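You operate a simulated robot arm through the tools that you are given. There is no shell and no other tool. Be economical: measure what you need, move in short steps, check, and stop when the job is done.

You run a simulated robot arm. Do the job below in one go: nothing can be reset, and whatever is moved stays where it is left.

JOB
Open the seals drawer, put the tin on the long bench top away in the inside of the seals drawer and shut the drawer again. Turn the wall channel dial to 3. Turn the island channel dial to 5. Open the fittings drawer, put the tape roll on the island bench top away in the inside of the fittings drawer and shut the drawer again. Pull the boxes drawer open. Any order will do.

It is judged by the outcome, as a careful person would: the job done as asked, and still so three seconds after it is handed in. It fails if anything else is knocked over, pushed out of place, dropped, spilled or broken. Lids that push on must go on centred and level and be pressed home; caps that screw on are set level and turned clockwise until they are tight.

ROBOT AND FRAMES
A 6-joint arm with a two-finger gripper on a trunk, on a base that drives. Base frame: it is fixed to the floor where the robot stands at the start and does not move with it; the origin is under the middle of the robot, x ahead of it, y to its left, z up. Units: mm, degrees, N and s.
With the tool pointing down near the work surface it reaches from about 360 to 860 mm from the robot's upright axis, wherever it stands. Its first joint turns from -166.0 to 166.0 degrees. Places, roughly: boxes drawer [-1000, 4700, 500]; fittings drawer [-1400, 1300, 700]; inside of the fittings drawer [-1500, 1200, 600]; inside of the seals drawer [700, 200, 600]; island channel dial [2100, -300, 1000]; seals drawer [700, 100, 700]; tape roll (6x6x2 cm) [1000, 200, 900]; tin [3750, 250, 1000]; wall channel dial [4000, 400, 1100]. Payload 2.45 kg.
Tool frame: the origin (TCP) lies between the finger pads and is the grasp point; the fingertips stand 20 mm ahead of it; z points along the fingers, y is the line along which they close. The gripper opens to 140 mm. The gripper's body begins 168 mm behind the TCP.
Orientation is told as [roll, pitch, yaw] about the base's x, y, z axes, in that order, counted from this pose: with the fingers straight down and closing along the base's y, the tool's x points along the base's -x, its y along +y and its z along -z.

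CONTROLS
- The arm moves only by the tool send_rows. Its argument "commands" is a list that holds one entry, the list of rows, each a list of 6 numbers: the shift along the tool's x, y, z in m, then the turn, a rotation vector about the tool's x, y, z in rad. In form: [[[dx, dy, dz, rx, ry, rz], ...]]. A call has 1 to 8 rows; each row is the pose to reach, as a shift and turn from the pose commanded when the call began, along the tool's axes at that moment. "jaw" is the closure, from 0 (fully open) to 1 (shut), set as the call begins (left out, the last holds). A row lasts 0.2 s, in which the tool goes at most 50 mm and 8.6 degrees; a call with a longer step from one row to the next is refused whole, and so is a gripper value outside its range. A pose out of reach is approached as far as the arm can. The call stops where the force on the tool passes 40 N (or 10 N more than at its start, if that is more) or the arm is blocked; 0.2 s more then pass. Each finger travels about 45 mm/s and halts on what it meets, pressing with about 24 N; the grip force reading is that of the motor and also rises with nothing between the fingers. The clock runs only during rows and for 0.2 s after the last one: add rows that repeat a pose to give the fingers time. It gives the time, the measured TCP pose, the force on the tool (base axes), the opening and the grip force at its end, in the units of the frame above (readings bear some noise), with the torque about the TCP (base axes, N m) and any sound that the robot's microphone picked up.
- Cameras (640 x 400 px; columns grow to the right, rows downward): "scene" is now at [72, 131.9, 1905.7]; the picture's right is [-0.12, -0.99, 0.00], its down [-0.89, 0.11, -0.43] and it looks along [0.43, -0.05, -0.90] (base axes); focal length 253 px, centre (320, 200). "wrist" rides on the gripper at [78, 11, -209] in the tool frame; the picture's right is [-0.14, 0.99, 0.00], its down [-0.92, -0.13, -0.37] and it looks along [-0.37, -0.05, 0.93] (tool axes); focal length 280 px, centre (320, 200). There is no depth. A picture from a camera that has moved, and an enlarged one, comes with that camera's place and axes in the base frame and with its lens.
- capture(camera): a new picture of that camera. No time passes.
- raise_lower(by): slides the trunk up (or, below 0, down) by that many mm; the arm and the scene camera ride with it, the base frame stays. It gives what a move gives, with no picture.
- base_move(legs): drives the robot by 1 to 6 legs, each [ahead, left, turn to the left] in mm, mm and degrees, along the robot's own axes; the way and the turn of a leg run together, so that a leg with both is an arc; at most 1500 mm and 180 degrees a leg. The arm and the cameras ride along, it lands a little off, and it stops where it bumps. It gives what a move gives.
- turn_head(pan, tilt): turns the head with the scene camera to pan (to the left, within 143 degrees either way) and tilt (down, from -29 to 69), counted from straight ahead of the robot. It gives what a move gives.
- enlarge(camera, box): a new picture of the part [left, top, right, bottom] of that camera's present view, enlarged. No time passes.
- hand_in(): hands the job in; it is judged then, once.

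Go step by step. Nothing tells you exact positions but the pictures and the camera data: compare them with the known pose of the tool, close in by small moves and look again before you grip or let go. The budget is 175 turns and 126 pictures, counting those below and the enlarged ones. Unless the task says otherwise, let go and move clear before handing in, and close with one line.

The tools are called after "Emit:" as a command line: name --argument value ..., lists and objects as JSON in quotes. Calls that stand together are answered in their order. send_rows: Moves the arm, as the interface text tells. Its arguments: {"type":"object","properties":{"commands":{"type":"array","items":{"type":"array","items":{"type":"array","items":{"type":"number"}}}},"jaw":{"type":"number"}},"required":["commands"]} The other tools are called the same way: raise_lower (by) slides the trunk up or down; base_move (legs) drives the base; turn_head (pan, tilt) turns the head that bears the scene camera; capture (camera) takes a picture; enlarge (camera, box) takes an enlarged picture of a part of a camera's view; hand_in () hands the job in.

At the start:

```text
time: 0.0
position: [658.8, -86.8, 1142.1]
tcp_rot: [0.0, 0.0, 0.0]
contact_force: [-0.9, -0.2, 0.0]
torque: [-0.02, -0.02, -0.02]
grip_width: 139.9
grasp_force: 0.0
trunk travel left (down, up): [-175.0, 55.0]
robot x, y, heading: [0.2, -1.4, -0.0]
head pan, tilt: [-7.1, 64.3]
```

scene: 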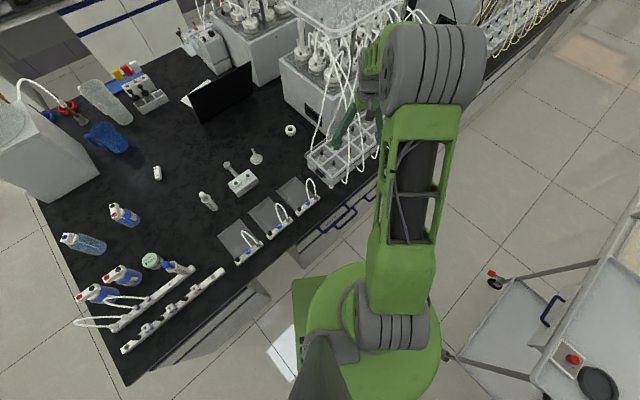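
wrist: 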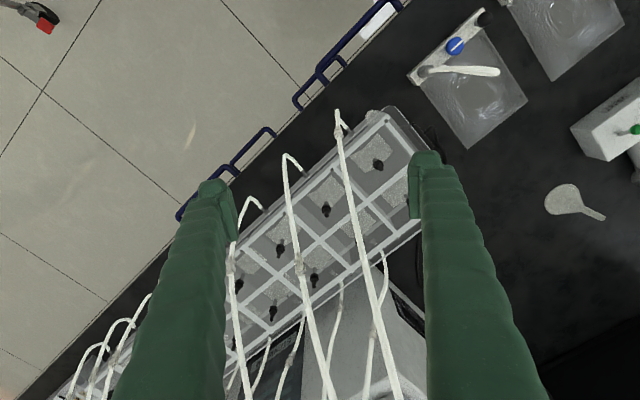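

The robot stands before a dark island bench with drawers at its front; the white ring on the bench may be the tape roll. I look closer at the drawers and the bench.

Emit:
enlarge --camera "scene" --box '[200, 100, 400, 225]'

Emit:
enlarge --camera "scene" --box '[120, 180, 380, 342]'

Emit:
turn_head --pan -20 --tilt 20

Emit:
capture --camera "scene"

```text
3.20 times, centred on (300, 162) of scene
camera zoom: at [72.0, 131.9, 1905.7], right [-0.12, -0.99, 0.0], down [-0.89, 0.11, -0.43], along [0.43, -0.05, -0.9], focal length 809 px, centre (384, 320)
```

zoom: 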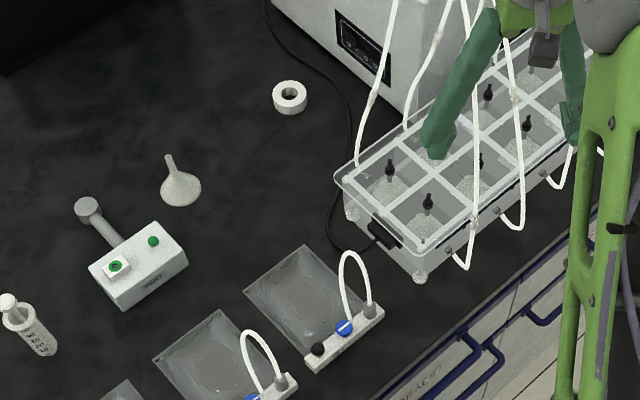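

```text
2.46 times, centred on (250, 261) of scene
camera zoom: at [72.0, 131.9, 1905.7], right [-0.12, -0.99, 0.0], down [-0.89, 0.11, -0.43], along [0.43, -0.05, -0.9], focal length 622 px, centre (492, 50)
```

zoom: 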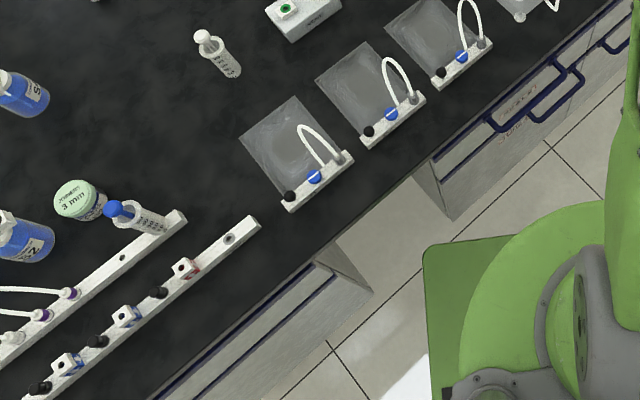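

```text
time: 1.1
position: [659.1, -85.2, 1140.4]
tcp_rot: [0.0, 0.0, 0.1]
contact_force: [0.5, 0.7, 0.7]
torque: [-0.04, -0.01, 0.01]
grip_width: 139.8
grasp_force: 0.0
trunk travel left (down, up): [-175.0, 55.0]
robot x, y, heading: [-0.3, -0.3, 0.0]
head pan, tilt: [-20.0, 20.0]
```

```text
121 pictures are left
camera scene: at [98.4, 107.8, 1968.5], right [-0.34, -0.94, 0.0], down [-0.32, 0.12, -0.94], along [0.88, -0.32, -0.34], focal length 253 px, centre (320, 200)
```

scene: 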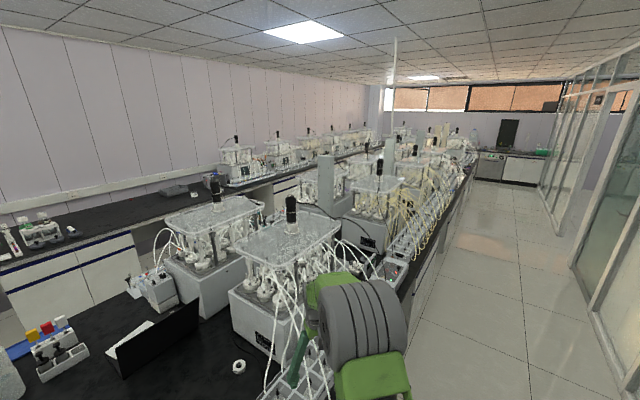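

The island bench runs at about -30 degrees from my x axis; the long bench is along the left wall. I look all around to find the other places.

Emit:
turn_head --pan 50 --tilt 25

Emit:
capture --camera "scene"

Emit:
turn_head --pan 125 --tilt 25

Emit:
capture --camera "scene"

Emit:
turn_head --pan -110 --tilt 25

Emit:
capture --camera "scene"

```text
time: 2.5
position: [658.9, -85.7, 1142.6]
tcp_rot: [-0.1, 0.0, 0.0]
contact_force: [1.1, 0.2, -0.5]
torque: [0.01, 0.0, 0.02]
grip_width: 140.1
grasp_force: 0.0
trunk travel left (down, up): [-175.0, 55.0]
robot x, y, heading: [3.4, -2.0, -0.1]
head pan, tilt: [50.0, 25.0]
```

```text
120 pictures are left
camera scene: at [70.2, 210.1, 1960.5], right [0.77, -0.64, 0.0], down [-0.27, -0.32, -0.91], along [0.58, 0.69, -0.42], focal length 253 px, centre (320, 200)
```

scene: 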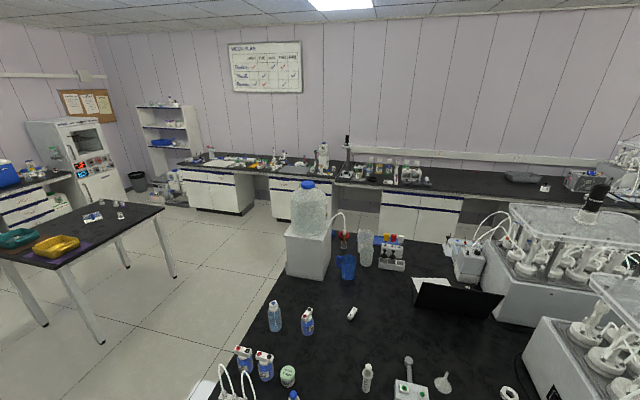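

```text
time: 4.0
position: [658.0, -86.1, 1142.2]
tcp_rot: [0.0, 0.0, 0.1]
contact_force: [0.2, 0.1, -0.2]
torque: [0.02, -0.02, -0.01]
grip_width: 140.1
grasp_force: 0.2
trunk travel left (down, up): [-175.0, 55.0]
robot x, y, heading: [0.7, -0.4, 0.1]
head pan, tilt: [125.0, 25.0]
```

```text
119 pictures are left
camera scene: at [-41.9, 215.1, 1960.5], right [0.82, 0.57, 0.0], down [0.24, -0.35, -0.91], along [-0.52, 0.74, -0.42], focal length 253 px, centre (320, 200)
```

scene: 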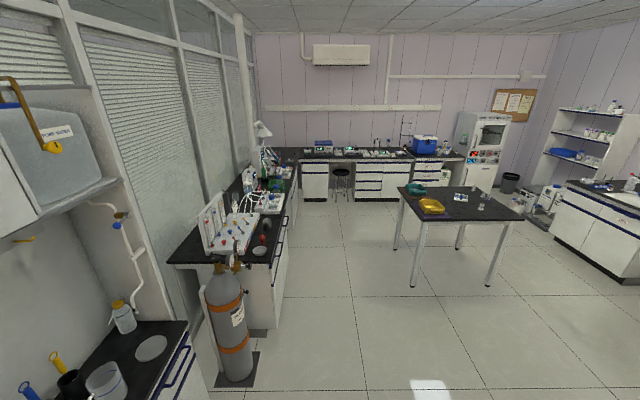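

```text
time: 7.3
position: [659.4, -85.8, 1142.2]
tcp_rot: [0.0, 0.0, 0.1]
contact_force: [0.0, 0.2, -0.6]
torque: [0.03, 0.02, -0.02]
grip_width: 139.7
grasp_force: 0.0
trunk travel left (down, up): [-175.0, 55.0]
robot x, y, heading: [0.7, 0.3, -0.1]
head pan, tilt: [-110.0, 25.0]
```

```text
118 pictures are left
camera scene: at [-20.6, 53.0, 1960.5], right [-0.94, 0.34, 0.0], down [0.14, 0.4, -0.91], along [-0.31, -0.85, -0.42], focal length 253 px, centre (320, 200)
```

scene: 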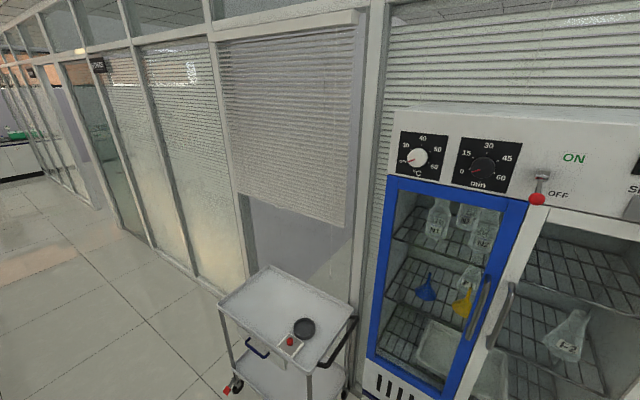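

The fittings drawer seems to be in the bench by the gas cylinder, the boxes drawer in the back wall bench near the blue cooler. I enlarge those views.

Emit:
turn_head --pan 125 --tilt 25

Emit:
enlarge --camera "scene" --box '[280, 130, 480, 255]'

Emit:
enlarge --camera "scene" --box '[160, 150, 320, 350]'

Emit:
turn_head --pan -15 --tilt 55

Emit:
capture --camera "scene"

```text
time: 10.7
position: [657.6, -84.9, 1142.2]
tcp_rot: [0.0, -0.1, 0.0]
contact_force: [-0.6, -1.4, 0.6]
torque: [0.0, 0.0, -0.02]
grip_width: 139.8
grasp_force: 0.1
trunk travel left (down, up): [-175.0, 55.0]
robot x, y, heading: [-0.2, 0.5, 0.1]
head pan, tilt: [125.0, 25.0]
```

```text
3.20 times, centred on (380, 192) of scene
camera zoom: at [-41.9, 215.1, 1960.5], right [0.82, 0.57, 0.0], down [0.24, -0.35, -0.91], along [-0.52, 0.74, -0.42], focal length 809 px, centre (128, 224)
```

zoom: 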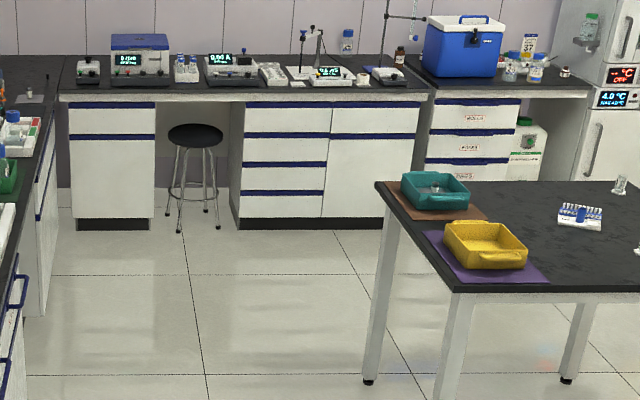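

```text
2.00 times, centred on (240, 250) of scene
camera zoom: at [-41.9, 215.1, 1960.5], right [0.82, 0.57, 0.0], down [0.24, -0.35, -0.91], along [-0.52, 0.74, -0.42], focal length 505 px, centre (480, 100)
```

zoom: 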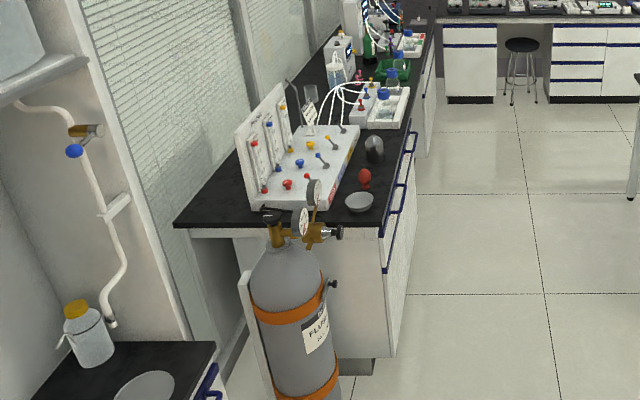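

```text
time: 12.9
position: [659.6, -85.9, 1141.8]
tcp_rot: [-0.1, -0.1, 0.0]
contact_force: [-0.6, 0.0, -0.5]
torque: [0.02, -0.02, -0.02]
grip_width: 139.8
grasp_force: 0.1
trunk travel left (down, up): [-175.0, 55.0]
robot x, y, heading: [0.3, -0.7, 0.2]
head pan, tilt: [-15.0, 55.0]
```

```text
115 pictures are left
camera scene: at [80.6, 121.0, 1916.5], right [-0.26, -0.97, 0.0], down [-0.79, 0.21, -0.57], along [0.55, -0.15, -0.82], focal length 253 px, centre (320, 200)
```

scene: 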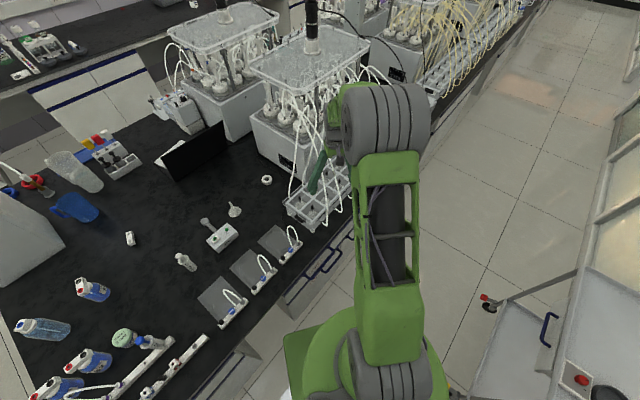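

The bench axes are about 50 degrees off mine (front edge runs along roughly [.64,-.77]). Tape roll is near [950,177,910]; first I will open the fittings drawer, so I retract and raise the arm.

Emit:
send_rows --commands '[[[0.045, 0, 0, 0, 0, 0], [0.09, 0, 0, 0, 0, 0], [0.135, 0, 0, 0, 0, 0], [0.18, 0, 0, 0, 0, 0], [0.225, 0, 0, 0, 0, 0], [0.25, 0, 0, 0, 0, 0]]]'

Emit:
raise_lower --by 55

Emit:
capture --camera "wrist"

```text
time: 14.3
position: [409.3, -83.5, 1140.1]
tcp_rot: [0.0, 0.0, 0.1]
contact_force: [-0.7, 0.3, -0.4]
torque: [0.02, 0.0, -0.01]
grip_width: 139.9
grasp_force: 0.0
trunk travel left (down, up): [-175.0, 55.0]
robot x, y, heading: [1.8, 1.4, -0.1]
head pan, tilt: [-15.0, 55.0]
```

```text
time: 15.2
position: [409.5, -83.8, 1195.6]
tcp_rot: [0.0, 0.0, 0.0]
contact_force: [0.3, -0.1, -1.2]
torque: [0.0, 0.01, 0.04]
grip_width: 140.1
grasp_force: 0.3
trunk travel left (down, up): [-230.0, 0.0]
robot x, y, heading: [1.6, 1.0, 0.2]
head pan, tilt: [-15.0, 55.0]
```

```text
114 pictures are left
camera wrist: at [332.0, -73.0, 1404.1], right [0.14, 0.99, 0.0], down [0.92, -0.13, 0.37], along [0.36, -0.05, -0.93], focal length 280 px, centre (320, 200)
```

wrist: 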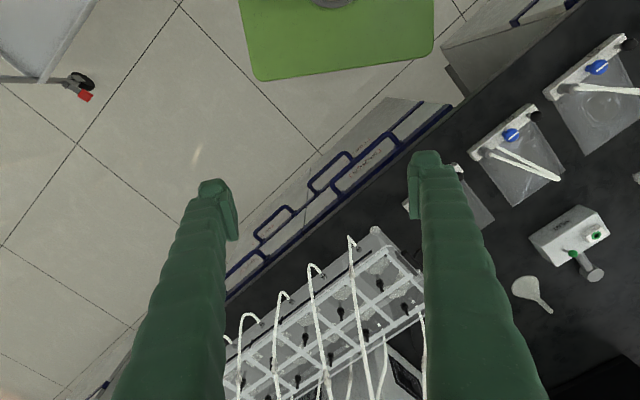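

The arm is retracted; the drawer fronts are visible below. Now I drive to the fittings drawer bench.

Emit:
base_move --legs '[[0, 0, 130], [700, 0, 0], [400, -500, 0], [600, 0, 0]]'

Emit:
turn_head --pan 60 --tilt 40

Emit:
capture --camera "scene"

```text
time: 32.2
position: [-969.9, 1984.1, 1195.8]
tcp_rot: [0.0, 0.0, 130.9]
contact_force: [-0.1, 0.1, 0.8]
torque: [-0.04, -0.04, 0.02]
grip_width: 139.9
grasp_force: 0.1
trunk travel left (down, up): [-230.0, 0.0]
robot x, y, heading: [-765.5, 1615.6, 130.7]
head pan, tilt: [-15.0, 55.0]
```

```text
time: 33.6
position: [-968.4, 1983.5, 1196.1]
tcp_rot: [0.0, 0.0, 130.9]
contact_force: [0.7, -0.3, 0.8]
torque: [-0.04, 0.04, -0.01]
grip_width: 140.0
grasp_force: 0.0
trunk travel left (down, up): [-230.0, 0.0]
robot x, y, heading: [-762.6, 1620.5, 131.0]
head pan, tilt: [60.0, 40.0]
```

```text
113 pictures are left
camera scene: at [-959.4, 1519.6, 1992.2], right [-0.19, 0.98, 0.0], down [0.63, 0.12, -0.77], along [-0.75, -0.14, -0.64], focal length 253 px, centre (320, 200)
```

scene: 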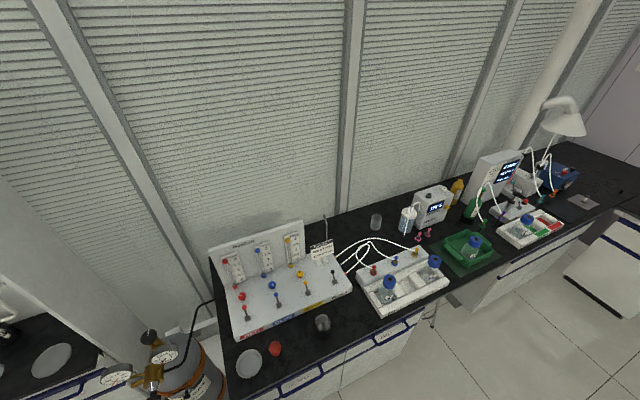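

I see drawer handles under this bench edge; I look lower to read labels.

Emit:
turn_head --pan 65 --tilt 60

Emit:
capture --camera "scene"

Emit:
enlarge --camera "scene" --box '[280, 180, 480, 305]'

```text
time: 34.5
position: [-969.7, 1985.1, 1195.7]
tcp_rot: [0.0, 0.1, 130.9]
contact_force: [1.4, -0.8, -0.5]
torque: [-0.03, 0.0, 0.01]
grip_width: 140.3
grasp_force: 0.1
trunk travel left (down, up): [-230.0, 0.0]
robot x, y, heading: [-767.4, 1618.5, 130.9]
head pan, tilt: [65.0, 60.0]
```

```text
112 pictures are left
camera scene: at [-940.0, 1517.4, 1965.5], right [-0.27, 0.96, 0.0], down [0.83, 0.24, -0.5], along [-0.48, -0.14, -0.87], focal length 253 px, centre (320, 200)
```

scene: 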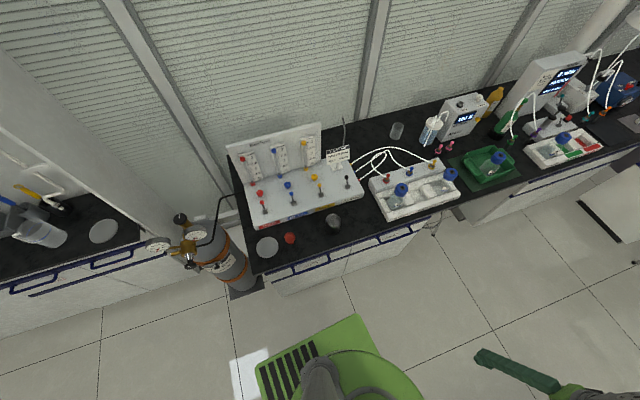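

```text
3.20 times, centred on (380, 242) of scene
camera zoom: at [-940.0, 1517.4, 1965.5], right [-0.27, 0.96, 0.0], down [0.83, 0.24, -0.5], along [-0.48, -0.14, -0.87], focal length 809 px, centre (128, 64)
```

zoom: 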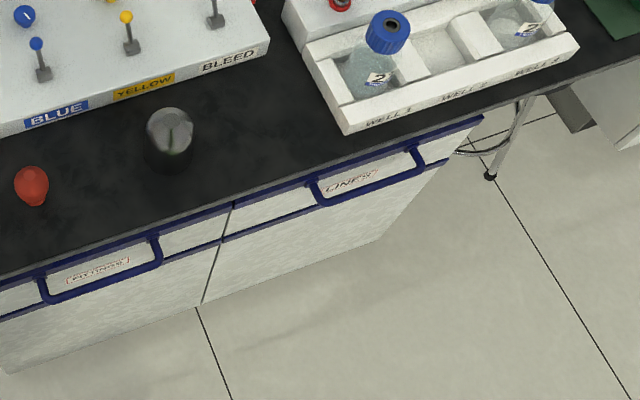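

The left drawer (near my estimate [-1240,1386]) should be the fittings drawer. I turn to face it and stand back a little.

Emit:
base_move --legs '[[0, 0, 89], [-150, -125, 0]]'

Emit:
turn_head --pan 0 --tilt 55

Emit:
capture --camera "scene"

Emit:
capture --camera "wrist"

```text
time: 39.9
position: [-1096.3, 1628.6, 1196.0]
tcp_rot: [0.0, 0.0, -142.8]
contact_force: [-0.4, 0.5, 0.7]
torque: [-0.05, 0.08, 0.0]
grip_width: 140.0
grasp_force: 0.0
trunk travel left (down, up): [-230.0, 0.0]
robot x, y, heading: [-719.5, 1808.2, -142.9]
head pan, tilt: [65.0, 60.0]
```

```text
time: 41.3
position: [-1095.8, 1628.7, 1197.1]
tcp_rot: [0.0, 0.0, -142.7]
contact_force: [0.5, 0.7, 0.4]
torque: [0.0, 0.0, -0.01]
grip_width: 140.0
grasp_force: 0.0
trunk travel left (down, up): [-230.0, 0.0]
robot x, y, heading: [-720.8, 1809.4, -142.9]
head pan, tilt: [0.0, 55.0]
```

```text
110 pictures are left
camera scene: at [-699.7, 1648.0, 1971.5], right [-0.61, 0.8, 0.0], down [0.65, 0.5, -0.57], along [-0.46, -0.35, -0.82], focal length 253 px, centre (320, 200)
```

scene: 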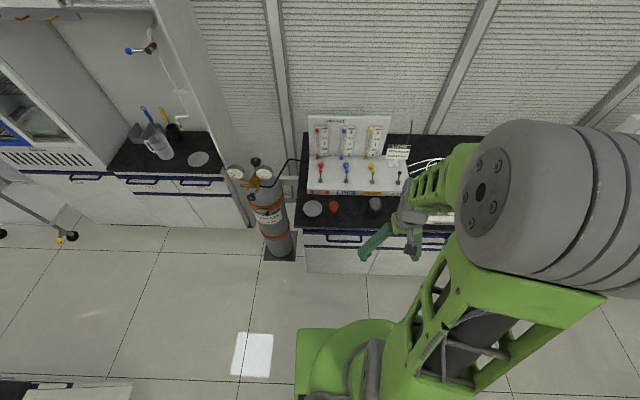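

```text
109 pictures are left
camera wrist: at [-1027.3, 1666.6, 1404.3], right [0.49, -0.87, 0.0], down [-0.81, -0.46, 0.37], along [-0.32, -0.18, -0.93], focal length 280 px, centre (320, 200)
```

wrist: 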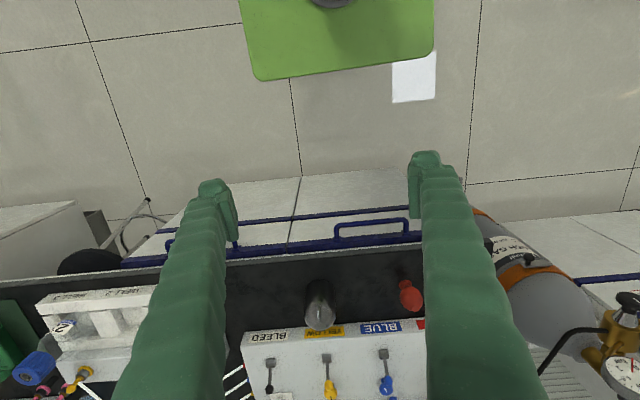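

Both cameras see the handle; I enlarge both to triangulate it.

Emit:
enlarge --camera "scene" --box '[290, 190, 390, 252]'

Emit:
enlarge --camera "wrist" --box '[220, 170, 440, 307]'

```text
6.40 times, centred on (340, 221) of scene
camera zoom: at [-699.7, 1648.0, 1971.5], right [-0.61, 0.8, 0.0], down [0.65, 0.5, -0.57], along [-0.46, -0.35, -0.82], focal length 1617 px, centre (192, 66)
```

zoom: 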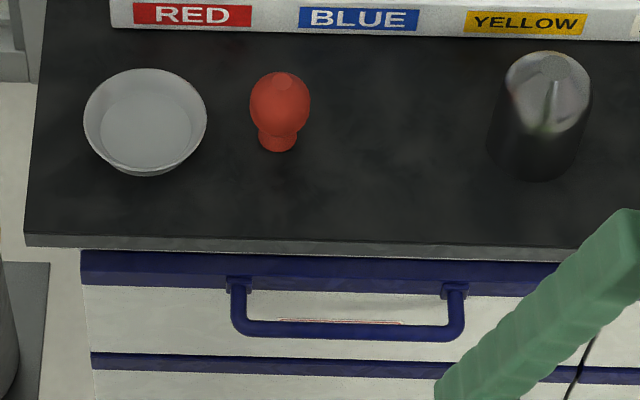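

```text
2.91 times, centred on (330, 238) of wrist
camera zoom: at [-1027.3, 1666.6, 1404.3], right [0.49, -0.87, 0.0], down [-0.81, -0.46, 0.37], along [-0.32, -0.18, -0.93], focal length 816 px, centre (291, 88)
```

zoom: 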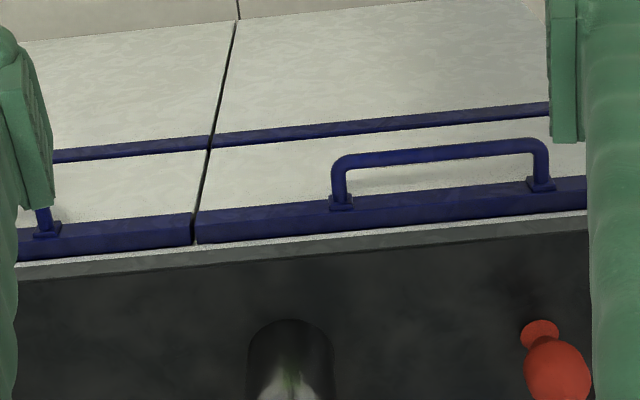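

The bar of the fittings handle triangulates to about [-1221,1413,811]. I back up 160 mm so there's room to pull, then spin the gripper 90 degrees.

Emit:
base_move --legs '[[-160, 0, 0]]'

Emit:
send_rows --commands '[[[-0.02, -0.01, 0, 0, 0, 0.148], [-0.04, -0.02, 0, 0, 0, 0.296], [-0.06, -0.03, 0, 0, 0, 0.444], [-0.08, -0.04, 0, 0, 0, 0.592], [-0.1, -0.05, 0, 0, 0, 0.74], [-0.1, -0.06, 0, 0, 0, 0.888], [-0.1, -0.07, 0, 0, 0, 1.036], [-0.1, -0.08, 0, 0, 0, 1.184]]]'

```text
time: 42.7
position: [-969.9, 1726.4, 1196.1]
tcp_rot: [0.0, -0.1, -143.1]
contact_force: [0.6, 0.6, 0.0]
torque: [-0.03, 0.07, -0.02]
grip_width: 139.8
grasp_force: 0.1
trunk travel left (down, up): [-230.0, 0.0]
robot x, y, heading: [-591.0, 1903.5, -143.3]
head pan, tilt: [0.0, 55.0]
```

```text
time: 44.5
position: [-1100.6, 1730.5, 1194.6]
tcp_rot: [0.0, 0.0, 148.8]
contact_force: [0.2, 0.0, -0.1]
torque: [0.0, 0.01, 0.05]
grip_width: 140.1
grasp_force: 0.1
trunk travel left (down, up): [-230.0, 0.0]
robot x, y, heading: [-592.1, 1904.8, -143.0]
head pan, tilt: [0.0, 55.0]
```

The spin works; I finish it and centre the gripper on the drawer.

Emit:
send_rows --commands '[[[0.0245, 0.0357, 0, 0, 0, 0.1], [0.049, 0.0713, 0, 0, 0, 0.2], [0.0736, 0.107, 0, 0, 0, 0.3], [0.098, 0.1426, 0, 0, 0, 0.398], [0.1226, 0.1783, 0, 0, 0, 0.398]]]'

Emit:
send_rows --commands '[[[0, 0, 0.0, -0.14, 0, 0], [0, 0, 0.0, -0.28, 0, 0], [0, 0, 0.0, -0.42, 0, 0], [0, 0, 0.0, -0.56, 0, 0], [0, 0, 0.0, -0.7, 0, 0], [0, 0, 0.0, -0.785, 0, 0]]]'

Emit:
capture --camera "wrist"

Emit:
capture --camera "scene"

```text
time: 45.7
position: [-1084.4, 1510.3, 1190.9]
tcp_rot: [-0.1, -0.1, 126.2]
contact_force: [-0.1, 0.1, 0.0]
torque: [0.05, -0.01, 0.03]
grip_width: 139.9
grasp_force: 0.0
trunk travel left (down, up): [-230.0, 0.0]
robot x, y, heading: [-595.5, 1907.0, -143.0]
head pan, tilt: [0.0, 55.0]
```

```text
time: 47.1
position: [-1085.6, 1514.1, 1195.2]
tcp_rot: [45.0, -0.1, 126.2]
contact_force: [0.6, -0.2, 1.0]
torque: [0.04, 0.0, -0.02]
grip_width: 140.1
grasp_force: 0.0
out of reach, approached as far as the arm can: row 4
trunk travel left (down, up): [-230.0, 0.0]
robot x, y, heading: [-592.8, 1904.7, -143.0]
head pan, tilt: [0.0, 55.0]
```

```text
106 pictures are left
camera wrist: at [-925.8, 1533.6, 1349.7], right [-0.65, -0.3, 0.7], down [-0.26, 0.95, 0.17], along [-0.72, -0.07, -0.69], focal length 280 px, centre (320, 200)
```

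wrist: 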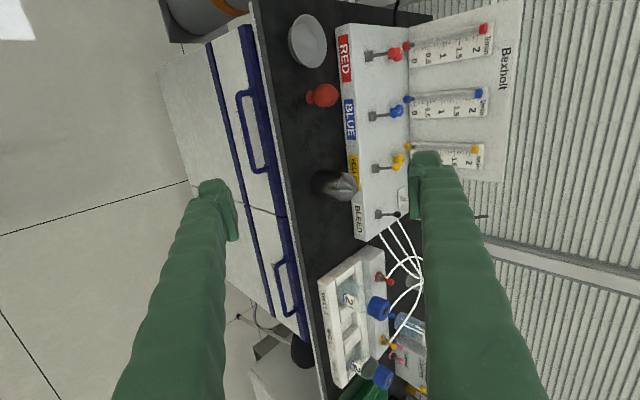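

```text
105 pictures are left
camera scene: at [-574.3, 1743.2, 1971.4], right [-0.6, 0.8, 0.0], down [0.66, 0.49, -0.57], along [-0.46, -0.34, -0.82], focal length 253 px, centre (320, 200)
```

scene: 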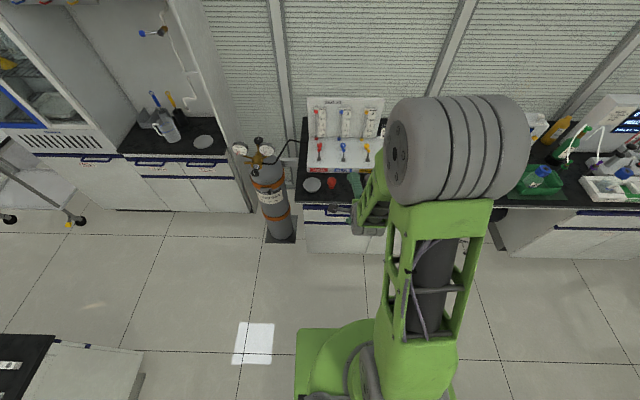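

The gripper is tilted 45 degrees toward the drawer. I lower it and look again for a better height fix.

Emit:
send_rows --commands '[[[0, -0.03, 0.03, 0, 0, 0], [0, -0.06, 0.06, 0, 0, 0], [0, -0.09, 0.09, 0, 0, 0], [0, -0.12, 0.12, 0, 0, 0], [0, -0.15, 0.15, 0, 0, 0], [0, -0.175, 0.175, 0, 0, 0]]]'

Emit:
capture --camera "wrist"

```text
time: 48.5
position: [-1083.7, 1510.8, 947.9]
tcp_rot: [44.9, 0.0, 126.3]
contact_force: [-0.8, 0.1, -0.8]
torque: [0.04, -0.01, 0.01]
grip_width: 140.0
grasp_force: 0.0
trunk travel left (down, up): [-230.0, 0.0]
robot x, y, heading: [-591.8, 1905.2, -143.1]
head pan, tilt: [0.0, 55.0]
```

```text
104 pictures are left
camera wrist: at [-924.3, 1530.5, 1103.0], right [-0.65, -0.3, 0.7], down [-0.26, 0.95, 0.17], along [-0.72, -0.07, -0.69], focal length 280 px, centre (320, 200)
```

wrist: 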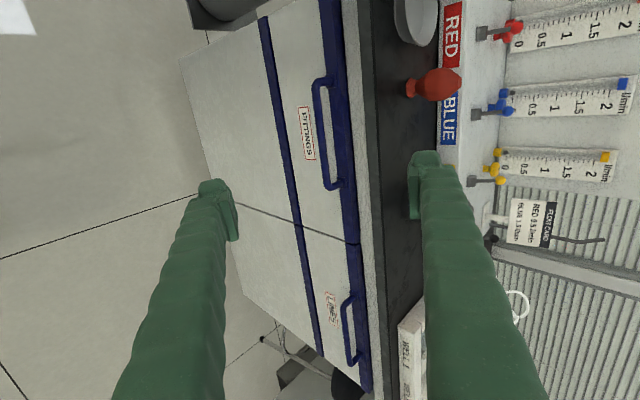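

The label reads FITTINGS, and the bar is now fixed at about [-1248,1392,746], straight ahead along the fingers by ~286 mm. I narrow the jaws and advance partway.

Emit:
send_rows --commands '[[[0, 0, 0.04, 0, 0, 0], [0, 0, 0.08, 0, 0, 0], [0, 0, 0.12, 0, 0, 0], [0, 0, 0.16, 0, 0, 0], [0, 0, 0.2, 0, 0, 0], [0, 0, 0.2, 0, 0, 0], [0, 0, 0.2, 0, 0, 0]]]' --jaw 0.75

Emit:
capture --camera "wrist"

```text
time: 50.1
position: [-1200.3, 1433.0, 804.9]
tcp_rot: [45.0, 0.1, 126.3]
contact_force: [-0.3, 0.6, 0.0]
torque: [-0.01, 0.02, 0.0]
grip_width: 35.0
grasp_force: 0.2
trunk travel left (down, up): [-230.0, 0.0]
robot x, y, heading: [-591.9, 1899.7, -143.0]
head pan, tilt: [0.0, 55.0]
```

```text
103 pictures are left
camera wrist: at [-1040.6, 1451.9, 959.2], right [-0.65, -0.3, 0.7], down [-0.26, 0.95, 0.17], along [-0.72, -0.07, -0.69], focal length 280 px, centre (320, 200)
```

wrist: 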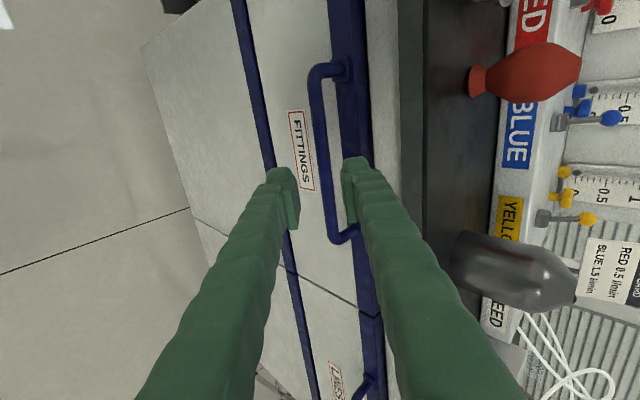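

The bar lies between the fingertips as planned. I advance the last ~83 mm and close.

Emit:
send_rows --commands '[[[0.005, 0.002, 0.03, 0, 0, 0], [0.01, 0.003, 0.06, 0, 0, 0], [0.01, 0.003, 0.082, 0, 0, 0], [0.01, 0.003, 0.082, 0, 0, 0]]]'

Emit:
capture --camera "wrist"

```text
time: 51.1
position: [-1242.2, 1385.9, 748.7]
tcp_rot: [44.9, 0.1, 126.2]
contact_force: [2.0, 1.1, 1.8]
torque: [-0.01, 0.07, 0.0]
grip_width: 35.0
grasp_force: 0.1
trunk travel left (down, up): [-230.0, 0.0]
robot x, y, heading: [-592.9, 1906.1, -142.8]
head pan, tilt: [0.0, 55.0]
```

```text
102 pictures are left
camera wrist: at [-1083.9, 1406.8, 903.8], right [-0.65, -0.3, 0.7], down [-0.26, 0.95, 0.17], along [-0.72, -0.07, -0.69], focal length 280 px, centre (320, 200)
```

wrist: 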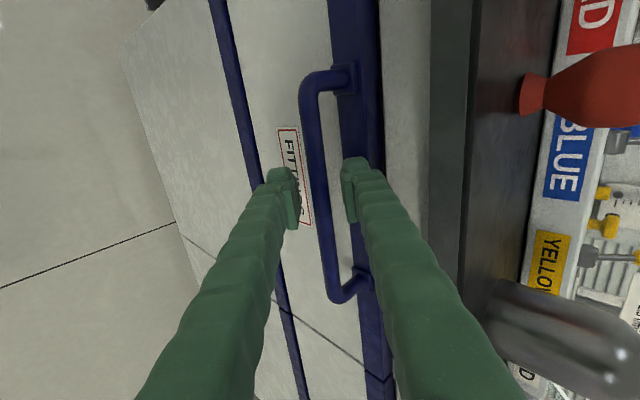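

The bar is nicely between the fingers, perhaps slightly deeper. I advance 15 mm more and close.

Emit:
send_rows --commands '[[[0, 0, 0.008, 0, 0, 0], [0, 0, 0.015, 0, 0, 0]]]'

Emit:
send_rows --commands '[[[0, 0, 0, 0, 0, 0], [0, 0, 0, 0, 0, 0], [0, 0, 0, 0, 0, 0], [0, 0, 0, 0, 0, 0]]]' --jaw 1.0

Emit:
capture --camera "wrist"

```text
time: 51.6
position: [-1243.5, 1386.8, 736.4]
tcp_rot: [44.4, 0.0, 126.2]
contact_force: [8.2, 6.6, 1.4]
torque: [-0.18, 0.25, -0.15]
grip_width: 31.4
grasp_force: 0.0
trunk travel left (down, up): [-230.0, 0.0]
robot x, y, heading: [-592.8, 1905.2, -143.2]
head pan, tilt: [0.0, 55.0]
stopped in row 2: the force on the tool passed its limit at 44 N (the readings are from after the stop); the commanded pose is now the measured one
```

```text
time: 52.6
position: [-1248.1, 1385.3, 742.3]
tcp_rot: [45.0, 0.0, 126.2]
contact_force: [-1.1, -1.5, 23.5]
torque: [-0.07, -0.45, -0.28]
grip_width: 7.1
grasp_force: 35.3
trunk travel left (down, up): [-230.0, 0.0]
robot x, y, heading: [-589.7, 1904.1, -142.8]
head pan, tilt: [0.0, 55.0]
```

```text
101 pictures are left
camera wrist: at [-1088.1, 1403.6, 897.2], right [-0.65, -0.3, 0.7], down [-0.26, 0.95, 0.17], along [-0.72, -0.07, -0.69], focal length 280 px, centre (320, 200)
```

wrist: 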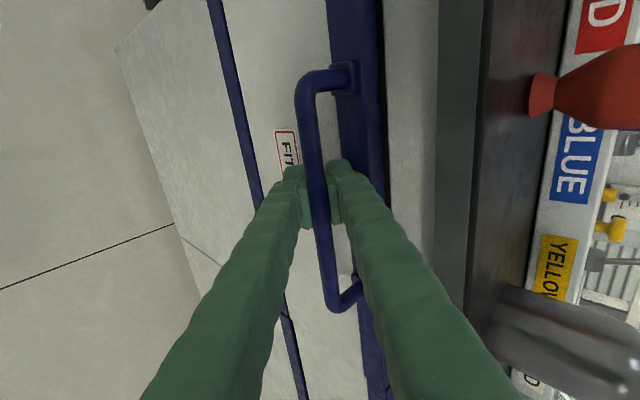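

The bar is gripped (7 mm). I pull straight back.

Emit:
send_rows --commands '[[[0, -0.007, -0.007, 0, 0, 0], [0, -0.02, -0.02, 0, 0, 0], [0, -0.035, -0.035, 0, 0, 0], [0, -0.05, -0.05, 0, 0, 0], [0, -0.065, -0.065, 0, 0, 0], [0, -0.08, -0.08, 0, 0, 0], [0, -0.095, -0.095, 0, 0, 0], [0, -0.11, -0.11, 0, 0, 0]]]'

Emit:
capture --camera "wrist"

```text
time: 54.0
position: [-1167.2, 1442.5, 742.7]
tcp_rot: [45.1, 0.1, 126.2]
contact_force: [-0.7, -1.4, 12.1]
torque: [0.01, -0.32, -0.36]
grip_width: 7.1
grasp_force: 35.1
trunk travel left (down, up): [-230.0, 0.0]
robot x, y, heading: [-590.2, 1902.9, -143.3]
head pan, tilt: [0.0, 55.0]
stopped in row 6: the force on the tool passed its limit at 42 N (the readings are from after the stop); the commanded pose is now the measured one
```

```text
100 pictures are left
camera wrist: at [-1007.9, 1460.8, 896.9], right [-0.65, -0.3, 0.7], down [-0.26, 0.95, 0.17], along [-0.72, -0.07, -0.69], focal length 280 px, centre (320, 200)
```

wrist: 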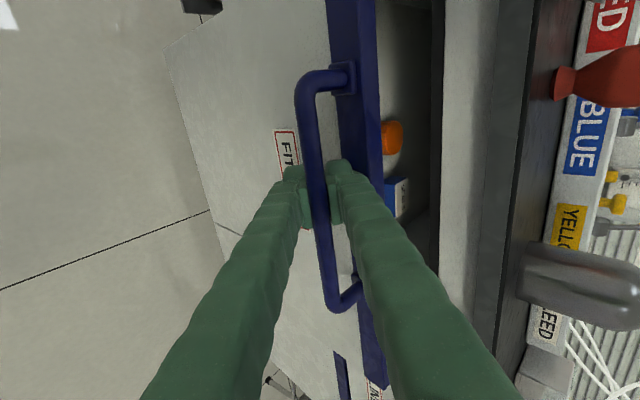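

The drawer is ~100 mm open; the force stop was from speed. I continue more gently.

Emit:
send_rows --commands '[[[0, -0.006, -0.006, 0, 0, 0], [0, -0.016, -0.016, 0, 0, 0], [0, -0.026, -0.026, 0, 0, 0], [0, -0.036, -0.036, 0, 0, 0], [0, -0.046, -0.046, 0, 0, 0], [0, -0.056, -0.056, 0, 0, 0], [0, -0.066, -0.066, 0, 0, 0], [0, -0.076, -0.076, 0, 0, 0]]]'

Emit:
send_rows --commands '[[[0, -0.006, -0.006, 0, 0, 0], [0, -0.016, -0.016, 0, 0, 0], [0, -0.026, -0.026, 0, 0, 0], [0, -0.036, -0.036, 0, 0, 0], [0, -0.046, -0.046, 0, 0, 0], [0, -0.056, -0.056, 0, 0, 0], [0, -0.066, -0.066, 0, 0, 0], [0, -0.076, -0.076, 0, 0, 0]]]'

Emit:
capture --camera "wrist"

```text
time: 55.7
position: [-1087.6, 1498.5, 742.4]
tcp_rot: [45.2, 0.1, 126.5]
contact_force: [1.6, -2.2, 8.3]
torque: [-0.41, -0.49, -0.18]
grip_width: 7.1
grasp_force: 35.4
trunk travel left (down, up): [-230.0, 0.0]
robot x, y, heading: [-592.8, 1906.8, -142.8]
head pan, tilt: [0.0, 55.0]
stopped in row 8: the force on the tool passed its limit at 41 N (the readings are from after the stop); the commanded pose is now the measured one
```

```text
time: 57.5
position: [-998.9, 1561.4, 741.8]
tcp_rot: [45.0, 0.2, 126.5]
contact_force: [10.4, -14.3, 26.7]
torque: [-0.25, -0.56, -0.39]
grip_width: 7.3
grasp_force: 35.3
trunk travel left (down, up): [-230.0, 0.0]
robot x, y, heading: [-595.3, 1904.8, -143.0]
head pan, tilt: [0.0, 55.0]
```

```text
99 pictures are left
camera wrist: at [-839.1, 1582.3, 896.7], right [-0.64, -0.31, 0.7], down [-0.27, 0.95, 0.17], along [-0.72, -0.08, -0.69], focal length 280 px, centre (320, 200)
```

wrist: 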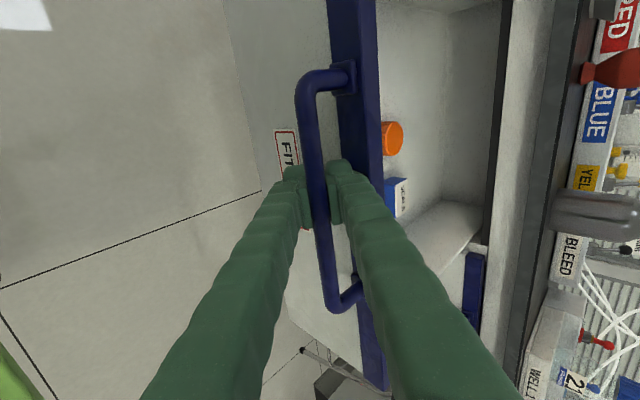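

The drawer is about 300 mm open, plenty. I release and back off.

Emit:
send_rows --commands '[[[0, 0, 0, 0, 0, 0], [0, 0, 0, 0, 0, 0], [0, 0, 0, 0, 0, 0], [0, 0, -0.02, 0, 0, 0], [0, 0, -0.06, 0, 0, 0], [0, 0, -0.1, 0, 0, 0], [0, 0, -0.14, 0, 0, 0], [0, 0, -0.18, 0, 0, 0]]]' --jaw 0.72

Emit:
capture --camera "wrist"

```text
time: 59.3
position: [-966.5, 1554.7, 870.5]
tcp_rot: [56.4, 3.4, 126.6]
contact_force: [-0.7, 0.7, -0.7]
torque: [-0.01, 0.0, -0.02]
grip_width: 39.2
grasp_force: 0.1
trunk travel left (down, up): [-230.0, 0.0]
robot x, y, heading: [-592.2, 1904.6, -143.1]
head pan, tilt: [0.0, 55.0]
stopped in row 8: the arm was blocked; the commanded pose is now the measured one
```

```text
98 pictures are left
camera wrist: at [-789.1, 1598.3, 998.9], right [-0.55, -0.18, 0.82], down [-0.25, 0.97, 0.04], along [-0.8, -0.18, -0.58], focal length 280 px, centre (320, 200)
```

wrist: 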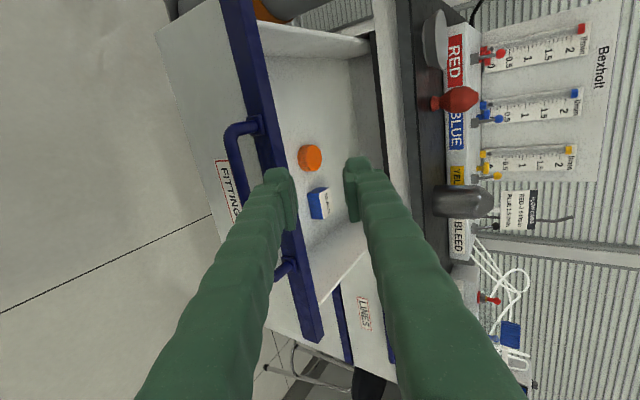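

Open drawer with room between its contents (orange cap, blue box) and the back. I rotate the tool back to vertical while rising, to go fetch the tape.

Emit:
send_rows --commands '[[[0, 0.025, -0.0167, 0.1, 0, 0], [0, 0.05, -0.033, 0.24, 0, 0], [0, 0.075, -0.05, 0.38, 0, 0], [0, 0.1, -0.067, 0.52, 0, 0], [0, 0.125, -0.083, 0.66, 0, 0], [0, 0.15, -0.1, 0.8, 0, 0], [0, 0.175, -0.117, 0.94, 0, 0], [0, 0.2, -0.133, 0.985, 0, 0]]]'

Emit:
capture --camera "scene"

```text
time: 61.1
position: [-973.2, 1567.9, 1109.7]
tcp_rot: [0.0, 3.1, 126.9]
contact_force: [1.5, -0.8, -0.8]
torque: [0.14, 0.12, -0.02]
grip_width: 39.2
grasp_force: 0.0
out of reach, approached as far as the arm can: row 6, 7
trunk travel left (down, up): [-230.0, 0.0]
robot x, y, heading: [-590.1, 1908.0, -143.3]
head pan, tilt: [0.0, 55.0]
```

```text
97 pictures are left
camera scene: at [-570.8, 1745.4, 1971.7], right [-0.6, 0.8, 0.0], down [0.65, 0.49, -0.57], along [-0.46, -0.35, -0.82], focal length 253 px, centre (320, 200)
```

scene: 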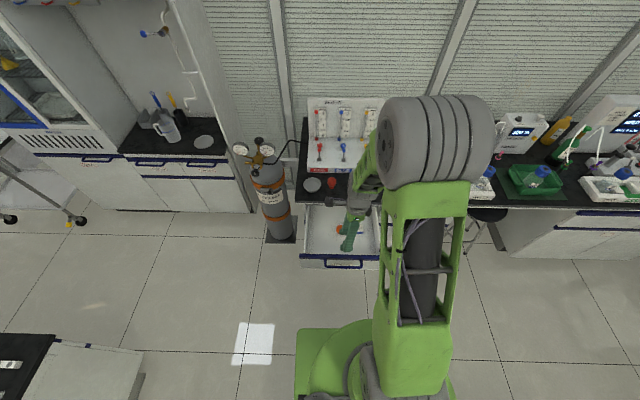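

Fittings drawer is open. I straighten, retract and lift the arm, then drive back toward the island for the tape roll.

Emit:
send_rows --commands '[[[0, -0.02, -0.025, 0, -0.02, 0], [0, -0.04, -0.05, 0, -0.04, 0], [0, -0.06, -0.075, 0, -0.054, 0], [0, -0.08, -0.09, 0, -0.054, 0], [0, -0.1, -0.09, 0, -0.054, 0], [0, -0.11, -0.09, 0, -0.054, 0]]]' --jaw 0.3

Emit:
base_move --legs '[[0, 0, 89.5], [600, 0, 0], [500, -640, 0], [950, 0, 0]]'

Emit:
turn_head --pan 50 --tilt 50

Emit:
capture --camera "scene"

```text
time: 62.5
position: [-890.3, 1636.3, 1200.7]
tcp_rot: [0.0, 0.3, 126.7]
contact_force: [0.1, 0.8, -1.1]
torque: [0.04, 0.01, -0.01]
grip_width: 97.9
grasp_force: 0.0
trunk travel left (down, up): [-230.0, 0.0]
robot x, y, heading: [-594.3, 1905.9, -143.3]
head pan, tilt: [0.0, 55.0]
```

```text
time: 73.3
position: [-96.1, 604.6, 1199.9]
tcp_rot: [0.0, 0.2, -142.8]
contact_force: [-0.9, -0.3, -0.3]
torque: [-0.07, -0.02, 0.05]
grip_width: 98.1
grasp_force: 0.1
trunk travel left (down, up): [-230.0, 0.0]
robot x, y, heading: [-363.7, 902.6, -52.7]
head pan, tilt: [0.0, 55.0]
stopped in leg 3: the robot was blocked; the commanded pose is now the measured one
```

```text
time: 74.5
position: [-96.1, 604.0, 1200.1]
tcp_rot: [-0.2, 0.2, -142.9]
contact_force: [-0.4, -0.3, 0.6]
torque: [-0.02, -0.03, 0.04]
grip_width: 98.2
grasp_force: 0.0
trunk travel left (down, up): [-230.0, 0.0]
robot x, y, heading: [-368.7, 899.7, -52.6]
head pan, tilt: [50.0, 50.0]
```

```text
96 pictures are left
camera scene: at [-172.6, 973.5, 1978.0], right [-0.05, -1.0, 0.0], down [-0.77, 0.04, -0.64], along [0.64, -0.03, -0.77], focal length 253 px, centre (320, 200)
```

scene: 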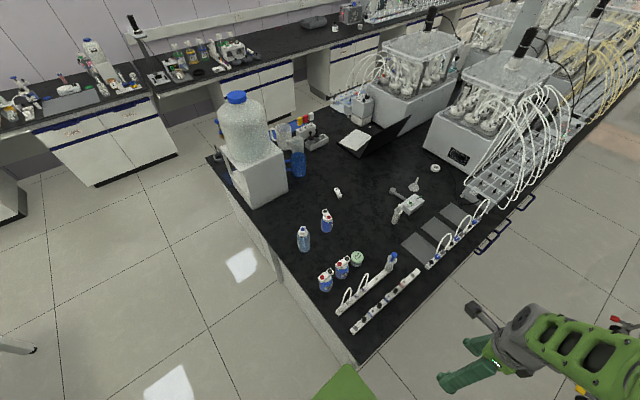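

The base touched the island's end corner; I shift right to clear it, then go on along the aisle.

Emit:
base_move --legs '[[-20, 0, 0], [0, -230, 0], [1190, 0, 0]]'

Emit:
capture --camera "scene"

```text
time: 83.1
position: [433.3, -456.4, 1200.1]
tcp_rot: [-0.1, 0.3, -142.6]
contact_force: [0.1, -0.2, 0.8]
torque: [-0.02, 0.03, 0.0]
grip_width: 98.0
grasp_force: 0.1
trunk travel left (down, up): [-230.0, 0.0]
robot x, y, heading: [157.4, -166.0, -52.3]
head pan, tilt: [50.0, 50.0]
```

```text
95 pictures are left
camera scene: at [353.7, -87.8, 1978.0], right [-0.04, -1.0, 0.0], down [-0.77, 0.03, -0.64], along [0.64, -0.03, -0.77], focal length 253 px, centre (320, 200)
```

scene: 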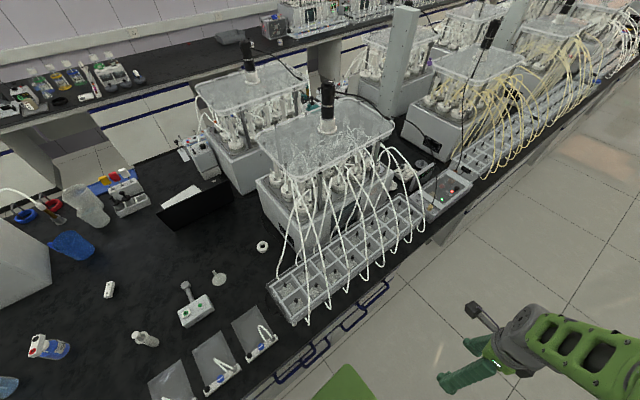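

The tape roll is at about [1010,180,845]. I shift left so that my arm passes left of the tube rack, turn to face the island and close in.

Emit:
base_move --legs '[[-150, 0, 0], [0, 0, 88.8], [85, 0, 0]]'

Emit:
turn_head --pan -15 --tilt 55

Emit:
capture --camera "scene"

Emit:
capture --camera "wrist"

```text
time: 89.0
position: [437.9, 275.7, 1199.3]
tcp_rot: [-0.1, 0.2, -54.1]
contact_force: [0.7, 0.7, -0.3]
torque: [-0.02, 0.04, 0.0]
grip_width: 98.2
grasp_force: 0.1
trunk travel left (down, up): [-230.0, 0.0]
robot x, y, heading: [136.1, 7.5, 36.1]
head pan, tilt: [50.0, 50.0]
```

```text
time: 90.3
position: [437.0, 274.3, 1200.2]
tcp_rot: [-0.1, 0.2, -54.0]
contact_force: [0.0, -0.1, 0.4]
torque: [0.02, 0.01, -0.03]
grip_width: 97.7
grasp_force: 0.0
trunk travel left (down, up): [-230.0, 0.0]
robot x, y, heading: [134.7, 8.1, 36.0]
head pan, tilt: [-15.0, 55.0]
```

```text
94 pictures are left
camera scene: at [129.3, 153.9, 1971.5], right [0.36, -0.93, 0.0], down [-0.76, -0.3, -0.57], along [0.53, 0.21, -0.82], focal length 253 px, centre (320, 200)
```

scene: 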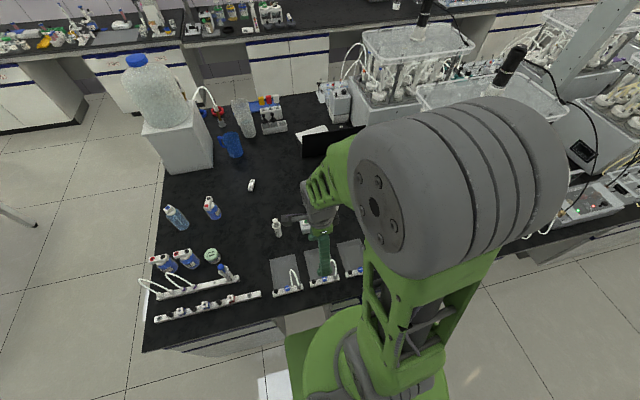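

```text
93 pictures are left
camera wrist: at [401.8, 343.4, 1408.5], right [0.88, 0.47, 0.0], down [0.44, -0.82, 0.36], along [0.17, -0.32, -0.93], focal length 280 px, centre (320, 200)
```

wrist: 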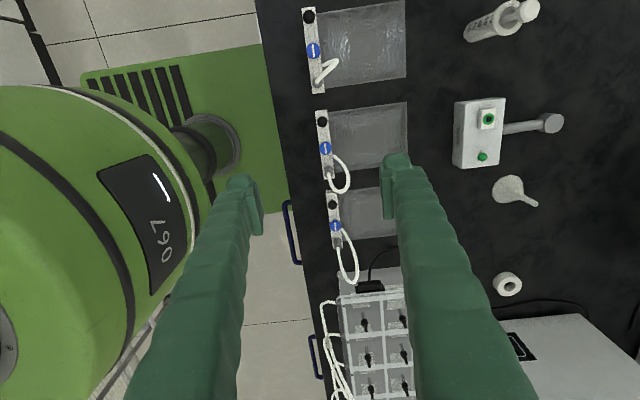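

The tape sits near the apparatus and its left-most tube. I enlarge to see clearances there.

Emit:
enlarge --camera "wrist" --box '[400, 225, 640, 375]'

Emit:
turn_head --pan 20 --tilt 50

Emit:
capture --camera "scene"

```text
2.67 times, centred on (520, 300) of wrist
camera zoom: at [401.8, 343.4, 1408.5], right [0.88, 0.47, 0.0], down [0.44, -0.82, 0.36], along [0.17, -0.32, -0.93], focal length 748 px, centre (-213, -67)
```

zoom: 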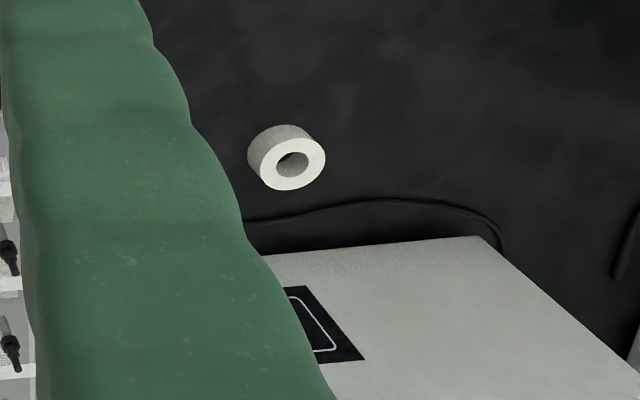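

```text
time: 91.3
position: [436.7, 274.6, 1198.5]
tcp_rot: [-0.1, 0.3, -54.0]
contact_force: [-0.3, 0.3, -0.1]
torque: [0.0, 0.01, -0.01]
grip_width: 97.8
grasp_force: 0.1
trunk travel left (down, up): [-230.0, 0.0]
robot x, y, heading: [133.9, 10.4, 36.1]
head pan, tilt: [20.0, 50.0]
```

```text
91 pictures are left
camera scene: at [105.0, 191.7, 1978.0], right [0.83, -0.56, 0.0], down [-0.43, -0.64, -0.64], along [0.36, 0.53, -0.77], focal length 253 px, centre (320, 200)
```

scene: 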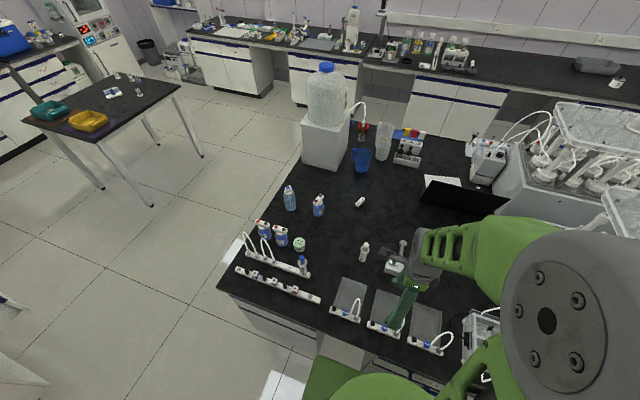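

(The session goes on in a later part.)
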